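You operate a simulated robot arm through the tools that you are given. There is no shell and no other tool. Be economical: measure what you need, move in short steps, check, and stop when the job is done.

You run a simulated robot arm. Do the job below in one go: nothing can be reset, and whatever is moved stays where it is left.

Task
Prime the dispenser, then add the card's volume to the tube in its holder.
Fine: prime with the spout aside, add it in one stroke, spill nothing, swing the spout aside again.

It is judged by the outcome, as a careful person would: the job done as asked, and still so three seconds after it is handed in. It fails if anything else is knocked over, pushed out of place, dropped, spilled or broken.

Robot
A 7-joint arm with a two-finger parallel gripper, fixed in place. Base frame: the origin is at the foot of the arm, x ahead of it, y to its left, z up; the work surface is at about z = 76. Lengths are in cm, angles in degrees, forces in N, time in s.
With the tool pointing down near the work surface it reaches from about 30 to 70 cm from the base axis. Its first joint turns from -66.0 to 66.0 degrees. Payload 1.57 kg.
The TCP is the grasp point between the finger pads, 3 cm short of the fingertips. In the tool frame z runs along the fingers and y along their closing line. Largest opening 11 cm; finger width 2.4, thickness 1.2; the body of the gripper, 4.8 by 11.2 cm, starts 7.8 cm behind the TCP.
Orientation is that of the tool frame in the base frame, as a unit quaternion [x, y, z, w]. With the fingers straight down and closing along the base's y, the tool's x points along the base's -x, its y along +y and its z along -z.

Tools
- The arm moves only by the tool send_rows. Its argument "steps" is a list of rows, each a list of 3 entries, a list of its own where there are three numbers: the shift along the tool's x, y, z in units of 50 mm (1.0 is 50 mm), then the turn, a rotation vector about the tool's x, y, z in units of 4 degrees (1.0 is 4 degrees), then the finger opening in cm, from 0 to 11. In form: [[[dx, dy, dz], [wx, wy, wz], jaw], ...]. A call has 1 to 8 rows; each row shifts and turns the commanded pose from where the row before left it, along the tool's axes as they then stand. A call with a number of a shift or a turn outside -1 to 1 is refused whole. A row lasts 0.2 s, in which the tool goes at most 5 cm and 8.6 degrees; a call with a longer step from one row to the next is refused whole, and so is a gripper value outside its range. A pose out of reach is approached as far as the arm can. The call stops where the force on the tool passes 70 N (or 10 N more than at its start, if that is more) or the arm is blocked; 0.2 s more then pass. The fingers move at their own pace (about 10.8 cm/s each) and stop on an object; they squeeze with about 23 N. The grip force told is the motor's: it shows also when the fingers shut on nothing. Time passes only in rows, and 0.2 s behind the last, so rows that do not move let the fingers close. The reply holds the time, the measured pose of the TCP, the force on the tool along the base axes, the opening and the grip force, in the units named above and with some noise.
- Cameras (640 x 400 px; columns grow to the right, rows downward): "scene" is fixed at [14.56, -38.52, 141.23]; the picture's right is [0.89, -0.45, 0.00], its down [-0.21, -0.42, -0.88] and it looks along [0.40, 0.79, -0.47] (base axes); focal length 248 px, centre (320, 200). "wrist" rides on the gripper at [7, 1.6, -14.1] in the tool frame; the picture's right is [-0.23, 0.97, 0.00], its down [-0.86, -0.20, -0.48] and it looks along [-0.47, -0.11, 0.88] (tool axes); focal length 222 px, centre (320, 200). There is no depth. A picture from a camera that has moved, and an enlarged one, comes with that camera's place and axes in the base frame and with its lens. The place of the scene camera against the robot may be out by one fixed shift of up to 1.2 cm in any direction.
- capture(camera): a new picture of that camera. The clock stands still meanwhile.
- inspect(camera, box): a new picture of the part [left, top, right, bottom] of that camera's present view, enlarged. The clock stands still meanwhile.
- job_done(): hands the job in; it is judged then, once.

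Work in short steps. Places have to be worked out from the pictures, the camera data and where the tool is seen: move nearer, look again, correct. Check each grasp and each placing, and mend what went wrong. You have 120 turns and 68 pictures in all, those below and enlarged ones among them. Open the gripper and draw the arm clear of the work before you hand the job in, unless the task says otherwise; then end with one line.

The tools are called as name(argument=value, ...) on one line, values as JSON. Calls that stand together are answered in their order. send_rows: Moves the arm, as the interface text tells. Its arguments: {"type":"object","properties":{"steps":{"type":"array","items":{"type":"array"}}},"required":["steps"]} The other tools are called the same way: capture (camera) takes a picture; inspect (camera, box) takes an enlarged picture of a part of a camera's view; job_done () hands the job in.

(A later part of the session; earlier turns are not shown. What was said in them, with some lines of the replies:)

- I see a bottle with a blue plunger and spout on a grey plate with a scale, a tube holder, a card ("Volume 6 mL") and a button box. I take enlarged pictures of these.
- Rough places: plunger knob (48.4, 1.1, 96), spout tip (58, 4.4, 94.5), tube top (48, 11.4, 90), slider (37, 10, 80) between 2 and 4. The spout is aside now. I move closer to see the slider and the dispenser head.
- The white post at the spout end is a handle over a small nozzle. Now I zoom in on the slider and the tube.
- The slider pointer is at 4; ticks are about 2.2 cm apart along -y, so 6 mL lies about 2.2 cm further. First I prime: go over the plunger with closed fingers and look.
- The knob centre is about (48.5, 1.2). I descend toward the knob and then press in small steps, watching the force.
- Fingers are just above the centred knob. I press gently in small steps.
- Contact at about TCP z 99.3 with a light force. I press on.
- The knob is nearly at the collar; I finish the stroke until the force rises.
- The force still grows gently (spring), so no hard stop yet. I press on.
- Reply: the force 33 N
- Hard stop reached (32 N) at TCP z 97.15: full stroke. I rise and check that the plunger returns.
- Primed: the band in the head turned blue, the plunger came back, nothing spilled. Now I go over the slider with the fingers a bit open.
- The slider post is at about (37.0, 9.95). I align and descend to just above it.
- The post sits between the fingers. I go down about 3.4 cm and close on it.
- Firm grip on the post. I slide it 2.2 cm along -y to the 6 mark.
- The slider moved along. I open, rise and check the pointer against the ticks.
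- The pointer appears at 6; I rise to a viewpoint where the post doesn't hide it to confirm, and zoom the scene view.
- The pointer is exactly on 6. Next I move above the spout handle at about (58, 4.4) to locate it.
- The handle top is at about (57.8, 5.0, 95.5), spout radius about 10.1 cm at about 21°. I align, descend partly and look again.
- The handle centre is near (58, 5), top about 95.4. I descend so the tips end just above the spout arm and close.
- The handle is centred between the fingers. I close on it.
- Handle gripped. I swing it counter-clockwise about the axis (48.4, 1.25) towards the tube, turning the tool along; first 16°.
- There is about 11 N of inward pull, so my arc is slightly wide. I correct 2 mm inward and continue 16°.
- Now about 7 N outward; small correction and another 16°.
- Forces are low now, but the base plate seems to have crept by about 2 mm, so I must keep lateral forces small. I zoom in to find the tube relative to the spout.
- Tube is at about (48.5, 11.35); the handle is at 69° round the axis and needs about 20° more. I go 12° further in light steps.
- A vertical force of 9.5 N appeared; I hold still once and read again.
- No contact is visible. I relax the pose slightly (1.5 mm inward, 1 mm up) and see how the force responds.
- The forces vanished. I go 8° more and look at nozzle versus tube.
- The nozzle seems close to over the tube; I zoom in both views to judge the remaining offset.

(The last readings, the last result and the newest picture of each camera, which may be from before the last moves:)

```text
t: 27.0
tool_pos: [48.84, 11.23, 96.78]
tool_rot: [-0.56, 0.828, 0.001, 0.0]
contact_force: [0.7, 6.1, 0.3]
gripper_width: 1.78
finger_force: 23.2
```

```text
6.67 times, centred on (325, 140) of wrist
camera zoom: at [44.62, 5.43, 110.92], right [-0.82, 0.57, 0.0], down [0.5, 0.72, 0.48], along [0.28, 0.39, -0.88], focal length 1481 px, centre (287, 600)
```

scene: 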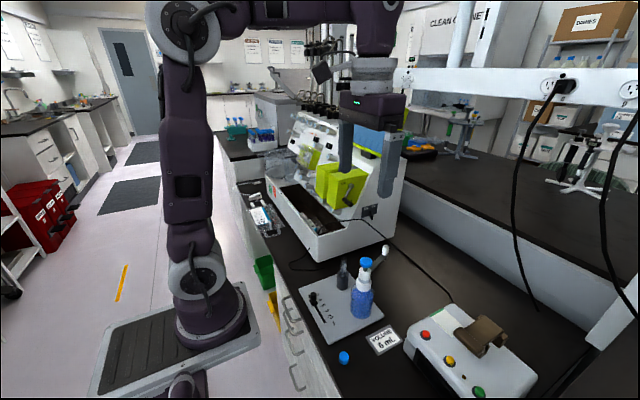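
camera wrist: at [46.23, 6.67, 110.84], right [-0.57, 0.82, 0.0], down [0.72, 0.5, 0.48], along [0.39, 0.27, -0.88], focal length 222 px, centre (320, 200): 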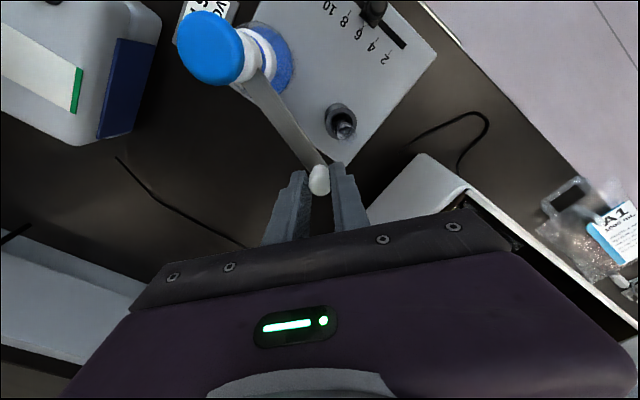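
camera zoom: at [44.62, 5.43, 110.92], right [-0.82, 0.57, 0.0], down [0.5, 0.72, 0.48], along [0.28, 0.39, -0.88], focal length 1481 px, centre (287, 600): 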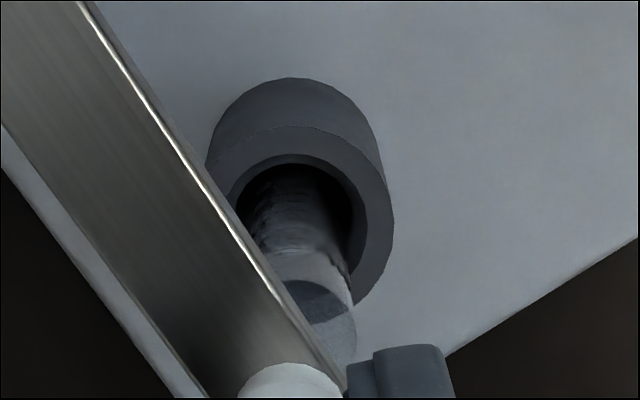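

Lateral offset is about 1 mm, inside the tube mouth. I make a tiny final correction, relieve the stress, then open and lift off.

send_rows(steps=[[[-0.003, 0.022, 0], [0, 0, -0.15], 1], [[0, 0, 0], [0, 0, 0], 1], [[0, 0, 0], [0, 0, 0], 3], [[0, 0, 0], [0, 0, 0], 5], [[0, 0, 0], [0, 0, 0], 5]])

send_rows(steps=[[[0, 0, -0.4], [0, 0, 0], 5], [[0, 0, -0.7], [0, 0, 0], 5], [[0, 0, -0.7], [0, 0, 0], 5], [[0, 0, 0], [0, 0, 0], 5]])

inspect(camera="scene", box=[310, 205, 430, 305])

inspect(camera="wrist", box=[200, 0, 440, 200])

```text
t: 28.2
tool_pos: [48.76, 11.26, 96.8]
tool_rot: [-0.563, 0.826, 0.0, 0.0]
contact_force: [0.1, 0.3, 0.5]
gripper_width: 4.99
finger_force: 0.0
```

```text
t: 29.2
tool_pos: [48.8, 11.44, 105.86]
tool_rot: [-0.563, 0.826, 0.0, 0.0]
contact_force: [1.0, -0.5, 0.3]
gripper_width: 5.03
finger_force: 0.1
```

```text
4.00 times, centred on (370, 255) of scene
camera zoom: at [14.56, -38.52, 141.23], right [0.89, -0.45, 0.0], down [-0.21, -0.42, -0.88], along [0.4, 0.79, -0.47], focal length 993 px, centre (120, -20)
```

zoom: 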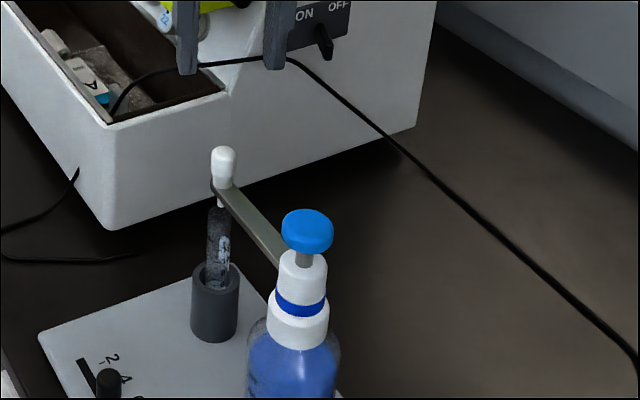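

```text
2.00 times, centred on (320, 100) of wrist
camera zoom: at [44.62, 5.49, 119.93], right [-0.82, 0.57, 0.0], down [0.5, 0.72, 0.48], along [0.27, 0.39, -0.88], focal length 444 px, centre (320, 400)
```

zoom: 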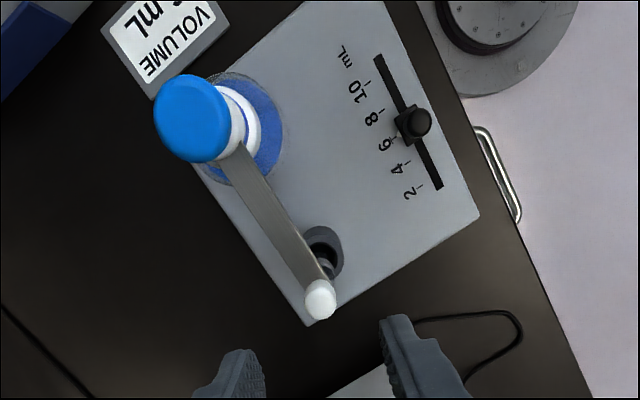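

Released; the spout stays put. I verify the nozzle-to-tube alignment with zooms before pressing.

inspect(camera="scene", box=[350, 240, 380, 270])

inspect(camera="wrist", box=[290, 100, 350, 170])

```text
13.33 times, centred on (365, 255) of scene
camera zoom: at [14.56, -38.52, 141.23], right [0.89, -0.45, 0.0], down [-0.21, -0.42, -0.88], along [0.4, 0.79, -0.47], focal length 3310 px, centre (-280, -533)
```

zoom: 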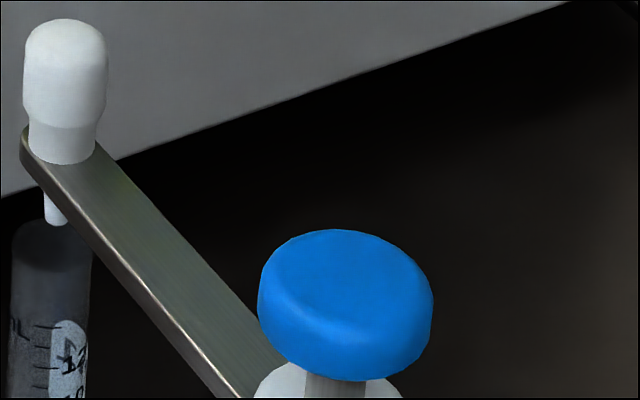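

```text
5.71 times, centred on (320, 135) of wrist
camera zoom: at [44.62, 5.49, 119.93], right [-0.82, 0.57, 0.0], down [0.5, 0.72, 0.48], along [0.27, 0.39, -0.88], focal length 1269 px, centre (320, 571)
```

zoom: 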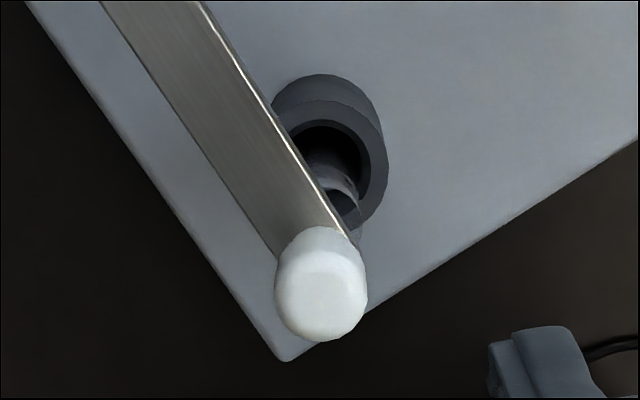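

Nozzle is centred over the tube. I close the fingers and move back over the plunger at about (48.5, 1.2).

send_rows(steps=[[[0.64, -0.23, 0], [0, 0, 0], 3], [[0.64, -0.23, 0], [0, 0, 0], 0], [[0.64, -0.23, 0], [0, 0, 0], 0], [[0, 0, 0.5], [0, 0, 0], 0], [[0, 0, 0.5], [0, 0, 0], 0], [[0, 0, 0], [0, 0, 0], 0]])

inspect(camera="scene", box=[320, 225, 410, 295])

inspect(camera="wrist", box=[200, 0, 440, 240])

```text
t: 30.6
tool_pos: [48.34, 1.04, 100.68]
tool_rot: [-0.563, 0.826, 0.0, 0.0]
contact_force: [1.0, -0.8, 1.1]
gripper_width: 0.0
finger_force: 21.7
```

```text
5.71 times, centred on (365, 260) of scene
camera zoom: at [14.56, -38.52, 141.23], right [0.89, -0.45, 0.0], down [-0.21, -0.42, -0.88], along [0.4, 0.79, -0.47], focal length 1419 px, centre (63, -143)
```

zoom: 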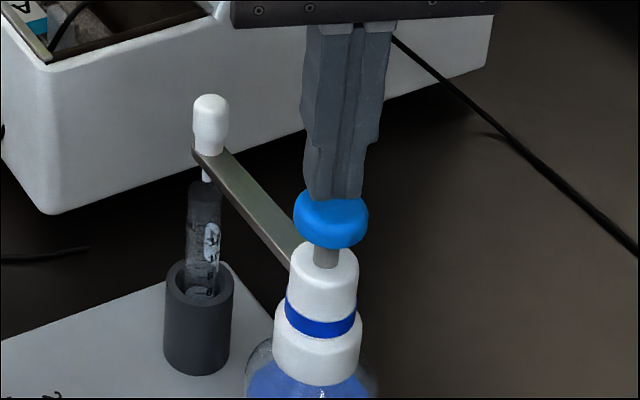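

```text
1.67 times, centred on (320, 120) of wrist
camera zoom: at [44.31, -4.85, 114.84], right [-0.82, 0.57, 0.0], down [0.5, 0.72, 0.48], along [0.27, 0.39, -0.88], focal length 370 px, centre (320, 333)
```

zoom: 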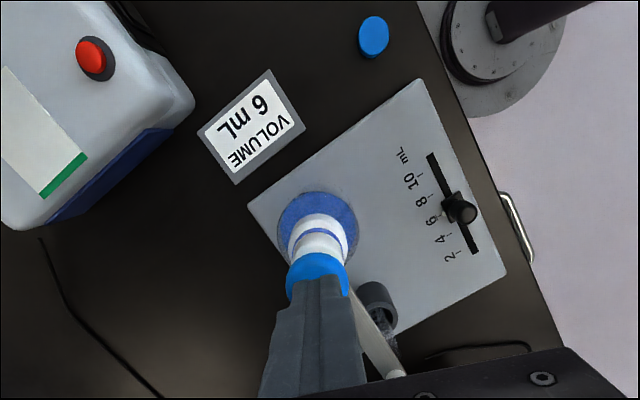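

The fingers are centred over the knob. I press in one steady stroke.

send_rows(steps=[[[0, 0, 0.2], [0, 0, 0], 0], [[0, 0, 0.06], [0, 0, 0], 0], [[0, 0, 0.06], [0, 0, 0], 0], [[0, 0, 0.06], [0, 0, 0], 0], [[0, 0, 0.06], [0, 0, 0], 0], [[0, 0, 0.06], [0, 0, 0], 0], [[0, 0, 0.06], [0, 0, 0], 0], [[0, 0, 0.06], [0, 0, 0], 0]])

send_rows(steps=[[[0, 0, 0.04], [0, 0, 0], 0], [[0, 0, 0.04], [0, 0, 0], 0], [[0, 0, 0.03], [0, 0, 0], 0]])

```text
t: 32.4
tool_pos: [48.29, 1.05, 97.7]
tool_rot: [-0.564, 0.826, 0.0, 0.0]
contact_force: [2.0, -0.6, 4.9]
gripper_width: 0.0
finger_force: 21.6
```

```text
t: 33.2
tool_pos: [48.34, 0.96, 97.2]
tool_rot: [-0.564, 0.826, -0.001, 0.0]
contact_force: [0.8, -5.4, 20.6]
gripper_width: 0.0
finger_force: 21.2
```

The stop is being reached at 97.2 (20 N); a small further push makes sure of the full stroke.

send_rows(steps=[[[0, 0, 0.02], [0, 0, 0], 0], [[0, 0, 0.01], [0, 0, 0], 0]])

inspect(camera="scene", box=[320, 225, 410, 295])

```text
t: 33.8
tool_pos: [48.42, 1.11, 96.99]
tool_rot: [-0.564, 0.826, -0.002, 0.0]
contact_force: [-2.7, -7.7, 39.6]
gripper_width: 0.0
finger_force: 21.5
```

```text
5.71 times, centred on (365, 260) of scene
camera zoom: at [14.49, -38.54, 141.23], right [0.89, -0.45, 0.0], down [-0.21, -0.42, -0.88], along [0.4, 0.79, -0.47], focal length 1419 px, centre (63, -143)
```

zoom: 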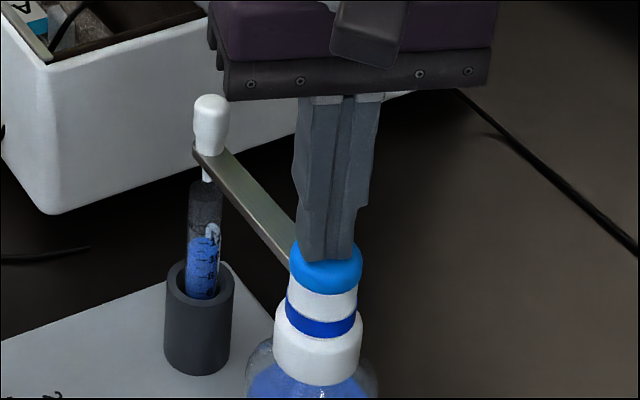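

Hard stop (40 N), and the tube now holds blue liquid. I rise off the plunger and return above the handle with the fingers open.

send_rows(steps=[[[0, 0, -0.1], [0, 0, 0], 0], [[0, 0, -0.2], [0, 0, 0], 0], [[0, 0, -0.6], [0, 0, 0], 0], [[0, 0, -0.8], [0, 0, 0], 0], [[-0.64, 0.23, 0], [0, 0, 0], 3], [[-0.64, 0.23, 0], [0, 0, 0], 5], [[-0.64, 0.23, 0], [0, 0, 0], 5], [[0, 0, 0], [0, 0, 0], 5]])

inspect(camera="scene", box=[320, 225, 400, 305])

inspect(camera="wrist", box=[200, 0, 440, 240])

```text
t: 35.6
tool_pos: [48.44, 11.27, 105.4]
tool_rot: [-0.563, 0.826, 0.0, -0.001]
contact_force: [0.1, -0.1, -0.2]
gripper_width: 5.02
finger_force: 0.0
```

```text
5.00 times, centred on (360, 265) of scene
camera zoom: at [14.56, -38.51, 141.23], right [0.89, -0.45, 0.0], down [-0.21, -0.42, -0.88], along [0.4, 0.79, -0.47], focal length 1241 px, centre (120, -125)
```

zoom: 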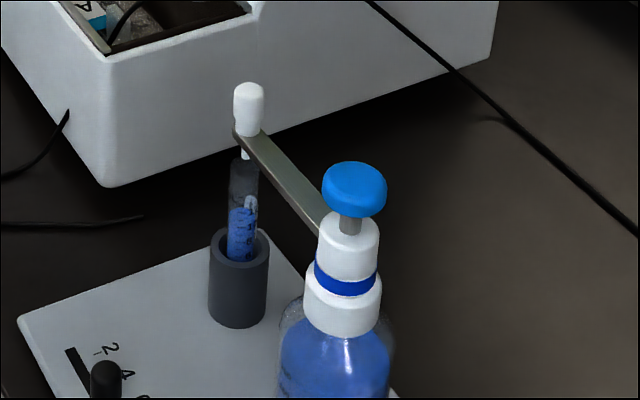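

```text
1.67 times, centred on (320, 120) of wrist
camera zoom: at [44.36, 5.37, 119.55], right [-0.82, 0.57, 0.0], down [0.5, 0.72, 0.48], along [0.27, 0.39, -0.88], focal length 370 px, centre (320, 333)
```

zoom: 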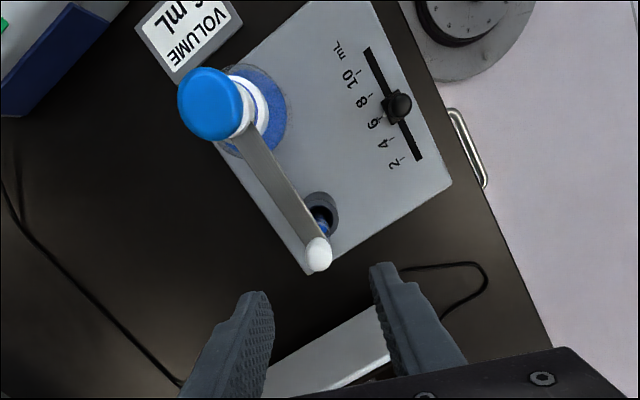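

The tube holds the volume and the plunger is back up. I realign on the handle and descend around it.

send_rows(steps=[[[-0.023, -0.06, 0.5], [0, 0, 0], 5], [[0, 0, 0.7], [0, 0, 0], 5], [[0, 0, 0.3], [0, 0, 0], 5], [[0, 0, 0.22], [0, 0, 0], 5], [[0, 0, 0], [0, 0, 0], 5]])

inspect(camera="wrist", box=[240, 120, 420, 240])

```text
t: 36.8
tool_pos: [48.8, 11.29, 96.88]
tool_rot: [-0.563, 0.826, 0.0, -0.001]
contact_force: [0.4, 0.7, -0.2]
gripper_width: 5.01
finger_force: 0.1
```

```text
3.33 times, centred on (330, 180) of wrist
camera zoom: at [44.72, 5.51, 111.0], right [-0.82, 0.57, 0.0], down [0.5, 0.72, 0.48], along [0.27, 0.39, -0.88], focal length 740 px, centre (287, 267)
```

zoom: 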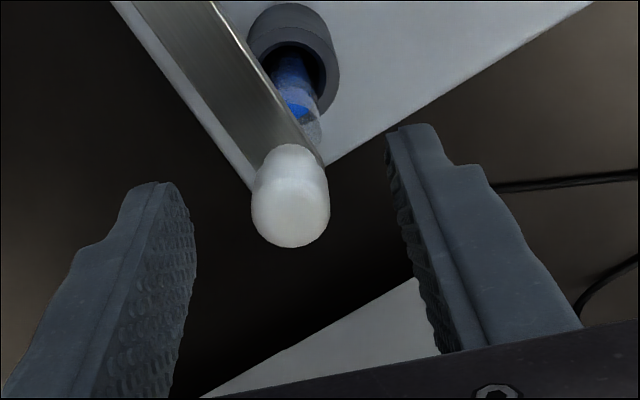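

Centred. I close to a loose 2.5 cm cage (to avoid dragging the plate) and swing back 16°.

send_rows(steps=[[[0, 0, 0], [0, 0, 0], 3], [[0, 0, 0], [0, 0, 0], 2.5], [[-0.046, -0.133, 0], [0, 0, 1], 2.5], [[-0.046, -0.133, 0], [0, 0, 1], 2.5], [[-0.046, -0.133, 0], [0, 0, 1], 2.5], [[-0.046, -0.133, 0], [0, 0, 1], 2.5], [[0, 0, 0], [0, 0, 0], 2.5]])

inspect(camera="scene", box=[310, 205, 430, 305])

inspect(camera="wrist", box=[240, 120, 420, 240])

```text
t: 38.4
tool_pos: [51.62, 10.86, 96.89]
tool_rot: [-0.442, 0.897, 0.0, 0.001]
contact_force: [0.2, 0.4, 0.3]
gripper_width: 2.49
finger_force: 0.6
```

```text
4.00 times, centred on (370, 255) of scene
camera zoom: at [14.56, -38.52, 141.23], right [0.89, -0.45, 0.0], down [-0.21, -0.42, -0.88], along [0.4, 0.79, -0.47], focal length 993 px, centre (120, -20)
```

zoom: 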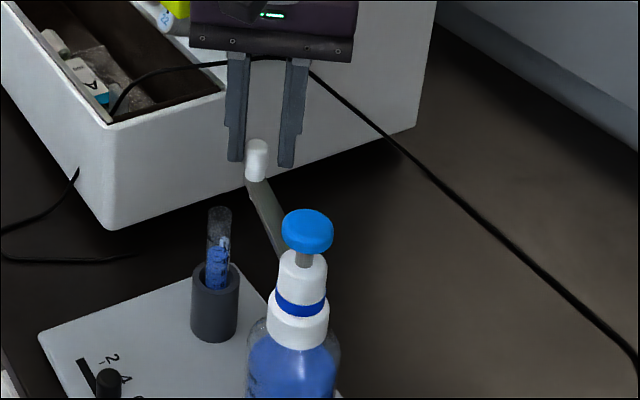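

```text
3.33 times, centred on (330, 180) of wrist
camera zoom: at [46.13, 6.37, 111.03], right [-0.63, 0.77, 0.0], down [0.68, 0.56, 0.48], along [0.37, 0.3, -0.88], focal length 740 px, centre (287, 267)
```

zoom: 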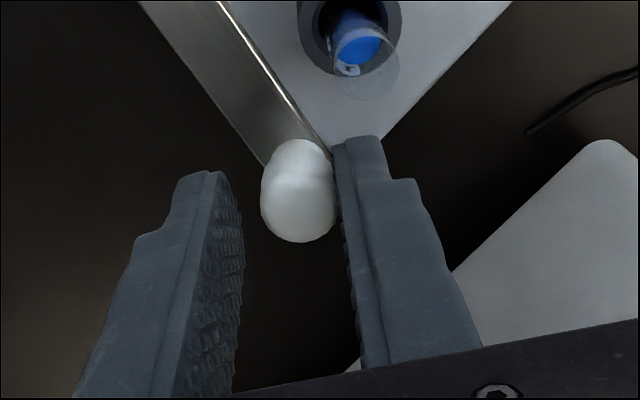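

The caged swing works with no force and the plate stays still. I continue 28°.

send_rows(steps=[[[-0.046, -0.133, 0], [0, 0, 1], 2.5], [[-0.046, -0.133, 0], [0, 0, 1], 2.5], [[-0.046, -0.133, 0], [0, 0, 1], 2.5], [[-0.046, -0.133, 0], [0, 0, 1], 2.5], [[-0.046, -0.133, 0], [0, 0, 1], 2.5], [[-0.046, -0.133, 0], [0, 0, 1], 2.5], [[-0.046, -0.133, 0], [0, 0, 1], 2.5], [[0, 0, 0], [0, 0, 0], 2.5]])

inspect(camera="wrist", box=[240, 120, 420, 240])

```text
t: 40.2
tool_pos: [56.05, 8.42, 96.8]
tool_rot: [-0.212, 0.977, 0.001, 0.001]
contact_force: [-0.1, -0.1, -1.0]
gripper_width: 2.54
finger_force: 0.1
```

```text
3.33 times, centred on (330, 180) of wrist
camera zoom: at [48.98, 6.98, 110.94], right [-0.2, 0.98, 0.0], down [0.86, 0.17, 0.48], along [0.47, 0.09, -0.88], focal length 740 px, centre (287, 267)
```

zoom: 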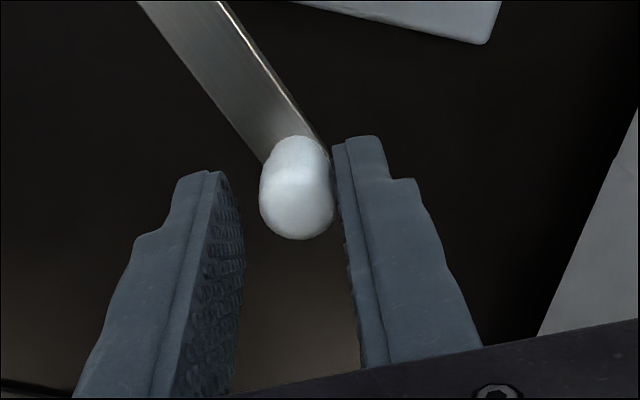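

Tracking well. I finish with 6 more steps back to about the original aside position, then open.

send_rows(steps=[[[-0.046, -0.133, 0], [0, 0, 1], 2.5], [[-0.046, -0.133, 0], [0, 0, 1], 2.5], [[-0.046, -0.133, 0], [0, 0, 1], 2.5], [[-0.046, -0.133, 0], [0, 0, 1], 2.5], [[-0.046, -0.133, 0], [0, 0, 1], 2.5], [[-0.046, -0.133, 0], [0, 0, 1], 2.5], [[0, 0, 0], [0, 0, 0], 2.5]])

send_rows(steps=[[[0, 0, 0], [0, 0, 0], 5], [[0, 0, 0], [0, 0, 0], 5], [[0, 0, -0.5], [0, 0, 0], 5], [[0, 0, -0.9], [0, 0, 0], 5], [[0, 0, -0.9], [0, 0, 0], 5], [[0, 0, -0.9], [0, 0, 0], 5], [[0, 0, -0.9], [0, 0, 0], 5], [[0, 0, 0], [0, 0, 0], 5]])

inspect(camera="scene", box=[280, 205, 440, 365])

inspect(camera="scene", box=[350, 245, 380, 285])

capture(camera="wrist")

```text
t: 41.8
tool_pos: [58.52, 4.88, 96.85]
tool_rot: [-0.004, 1.0, 0.0, 0.0]
contact_force: [0.1, 0.1, -0.2]
gripper_width: 2.53
finger_force: 0.2
```

```text
t: 43.6
tool_pos: [58.13, 4.77, 117.24]
tool_rot: [-0.005, 1.0, 0.0, -0.001]
contact_force: [0.4, -0.6, -0.6]
gripper_width: 5.03
finger_force: 0.1
```

```text
2.50 times, centred on (360, 285) of scene
camera zoom: at [14.56, -38.52, 141.23], right [0.89, -0.45, 0.0], down [-0.21, -0.42, -0.88], along [0.4, 0.79, -0.47], focal length 621 px, centre (220, -12)
```

zoom: 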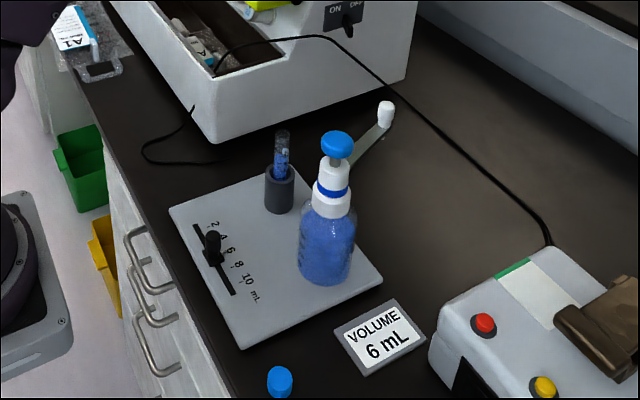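

```text
10.00 times, centred on (365, 265) of scene
camera zoom: at [14.56, -38.52, 141.23], right [0.89, -0.45, 0.0], down [-0.21, -0.42, -0.88], along [0.4, 0.79, -0.47], focal length 2483 px, centre (-130, -450)
```

zoom: 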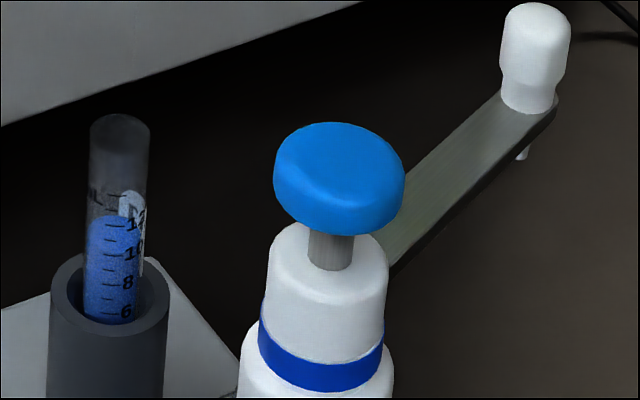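

```text
8 pictures are left
camera wrist: at [51.04, 6.41, 131.39], right [0.22, 0.98, 0.0], down [0.86, -0.19, 0.48], along [0.47, -0.1, -0.88], focal length 222 px, centre (320, 200)
```

wrist: 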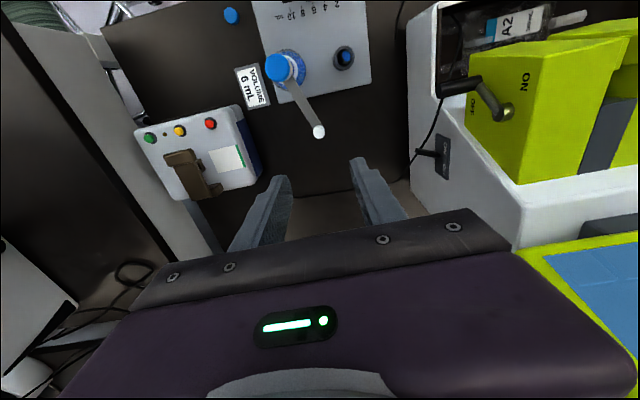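

The tube level now reads about 12 mL (it was about 6 before), the spout is aside, and I see no spills. The gripper is open and clear of the work, so I hand in.

job_done()

```text
The job is handed in.
```

The dispenser was primed with the spout aside, 6 mL was added to the tube in one stroke, and the spout was swung aside again with no spill seen; during the first swing the base plate crept about 2 mm.
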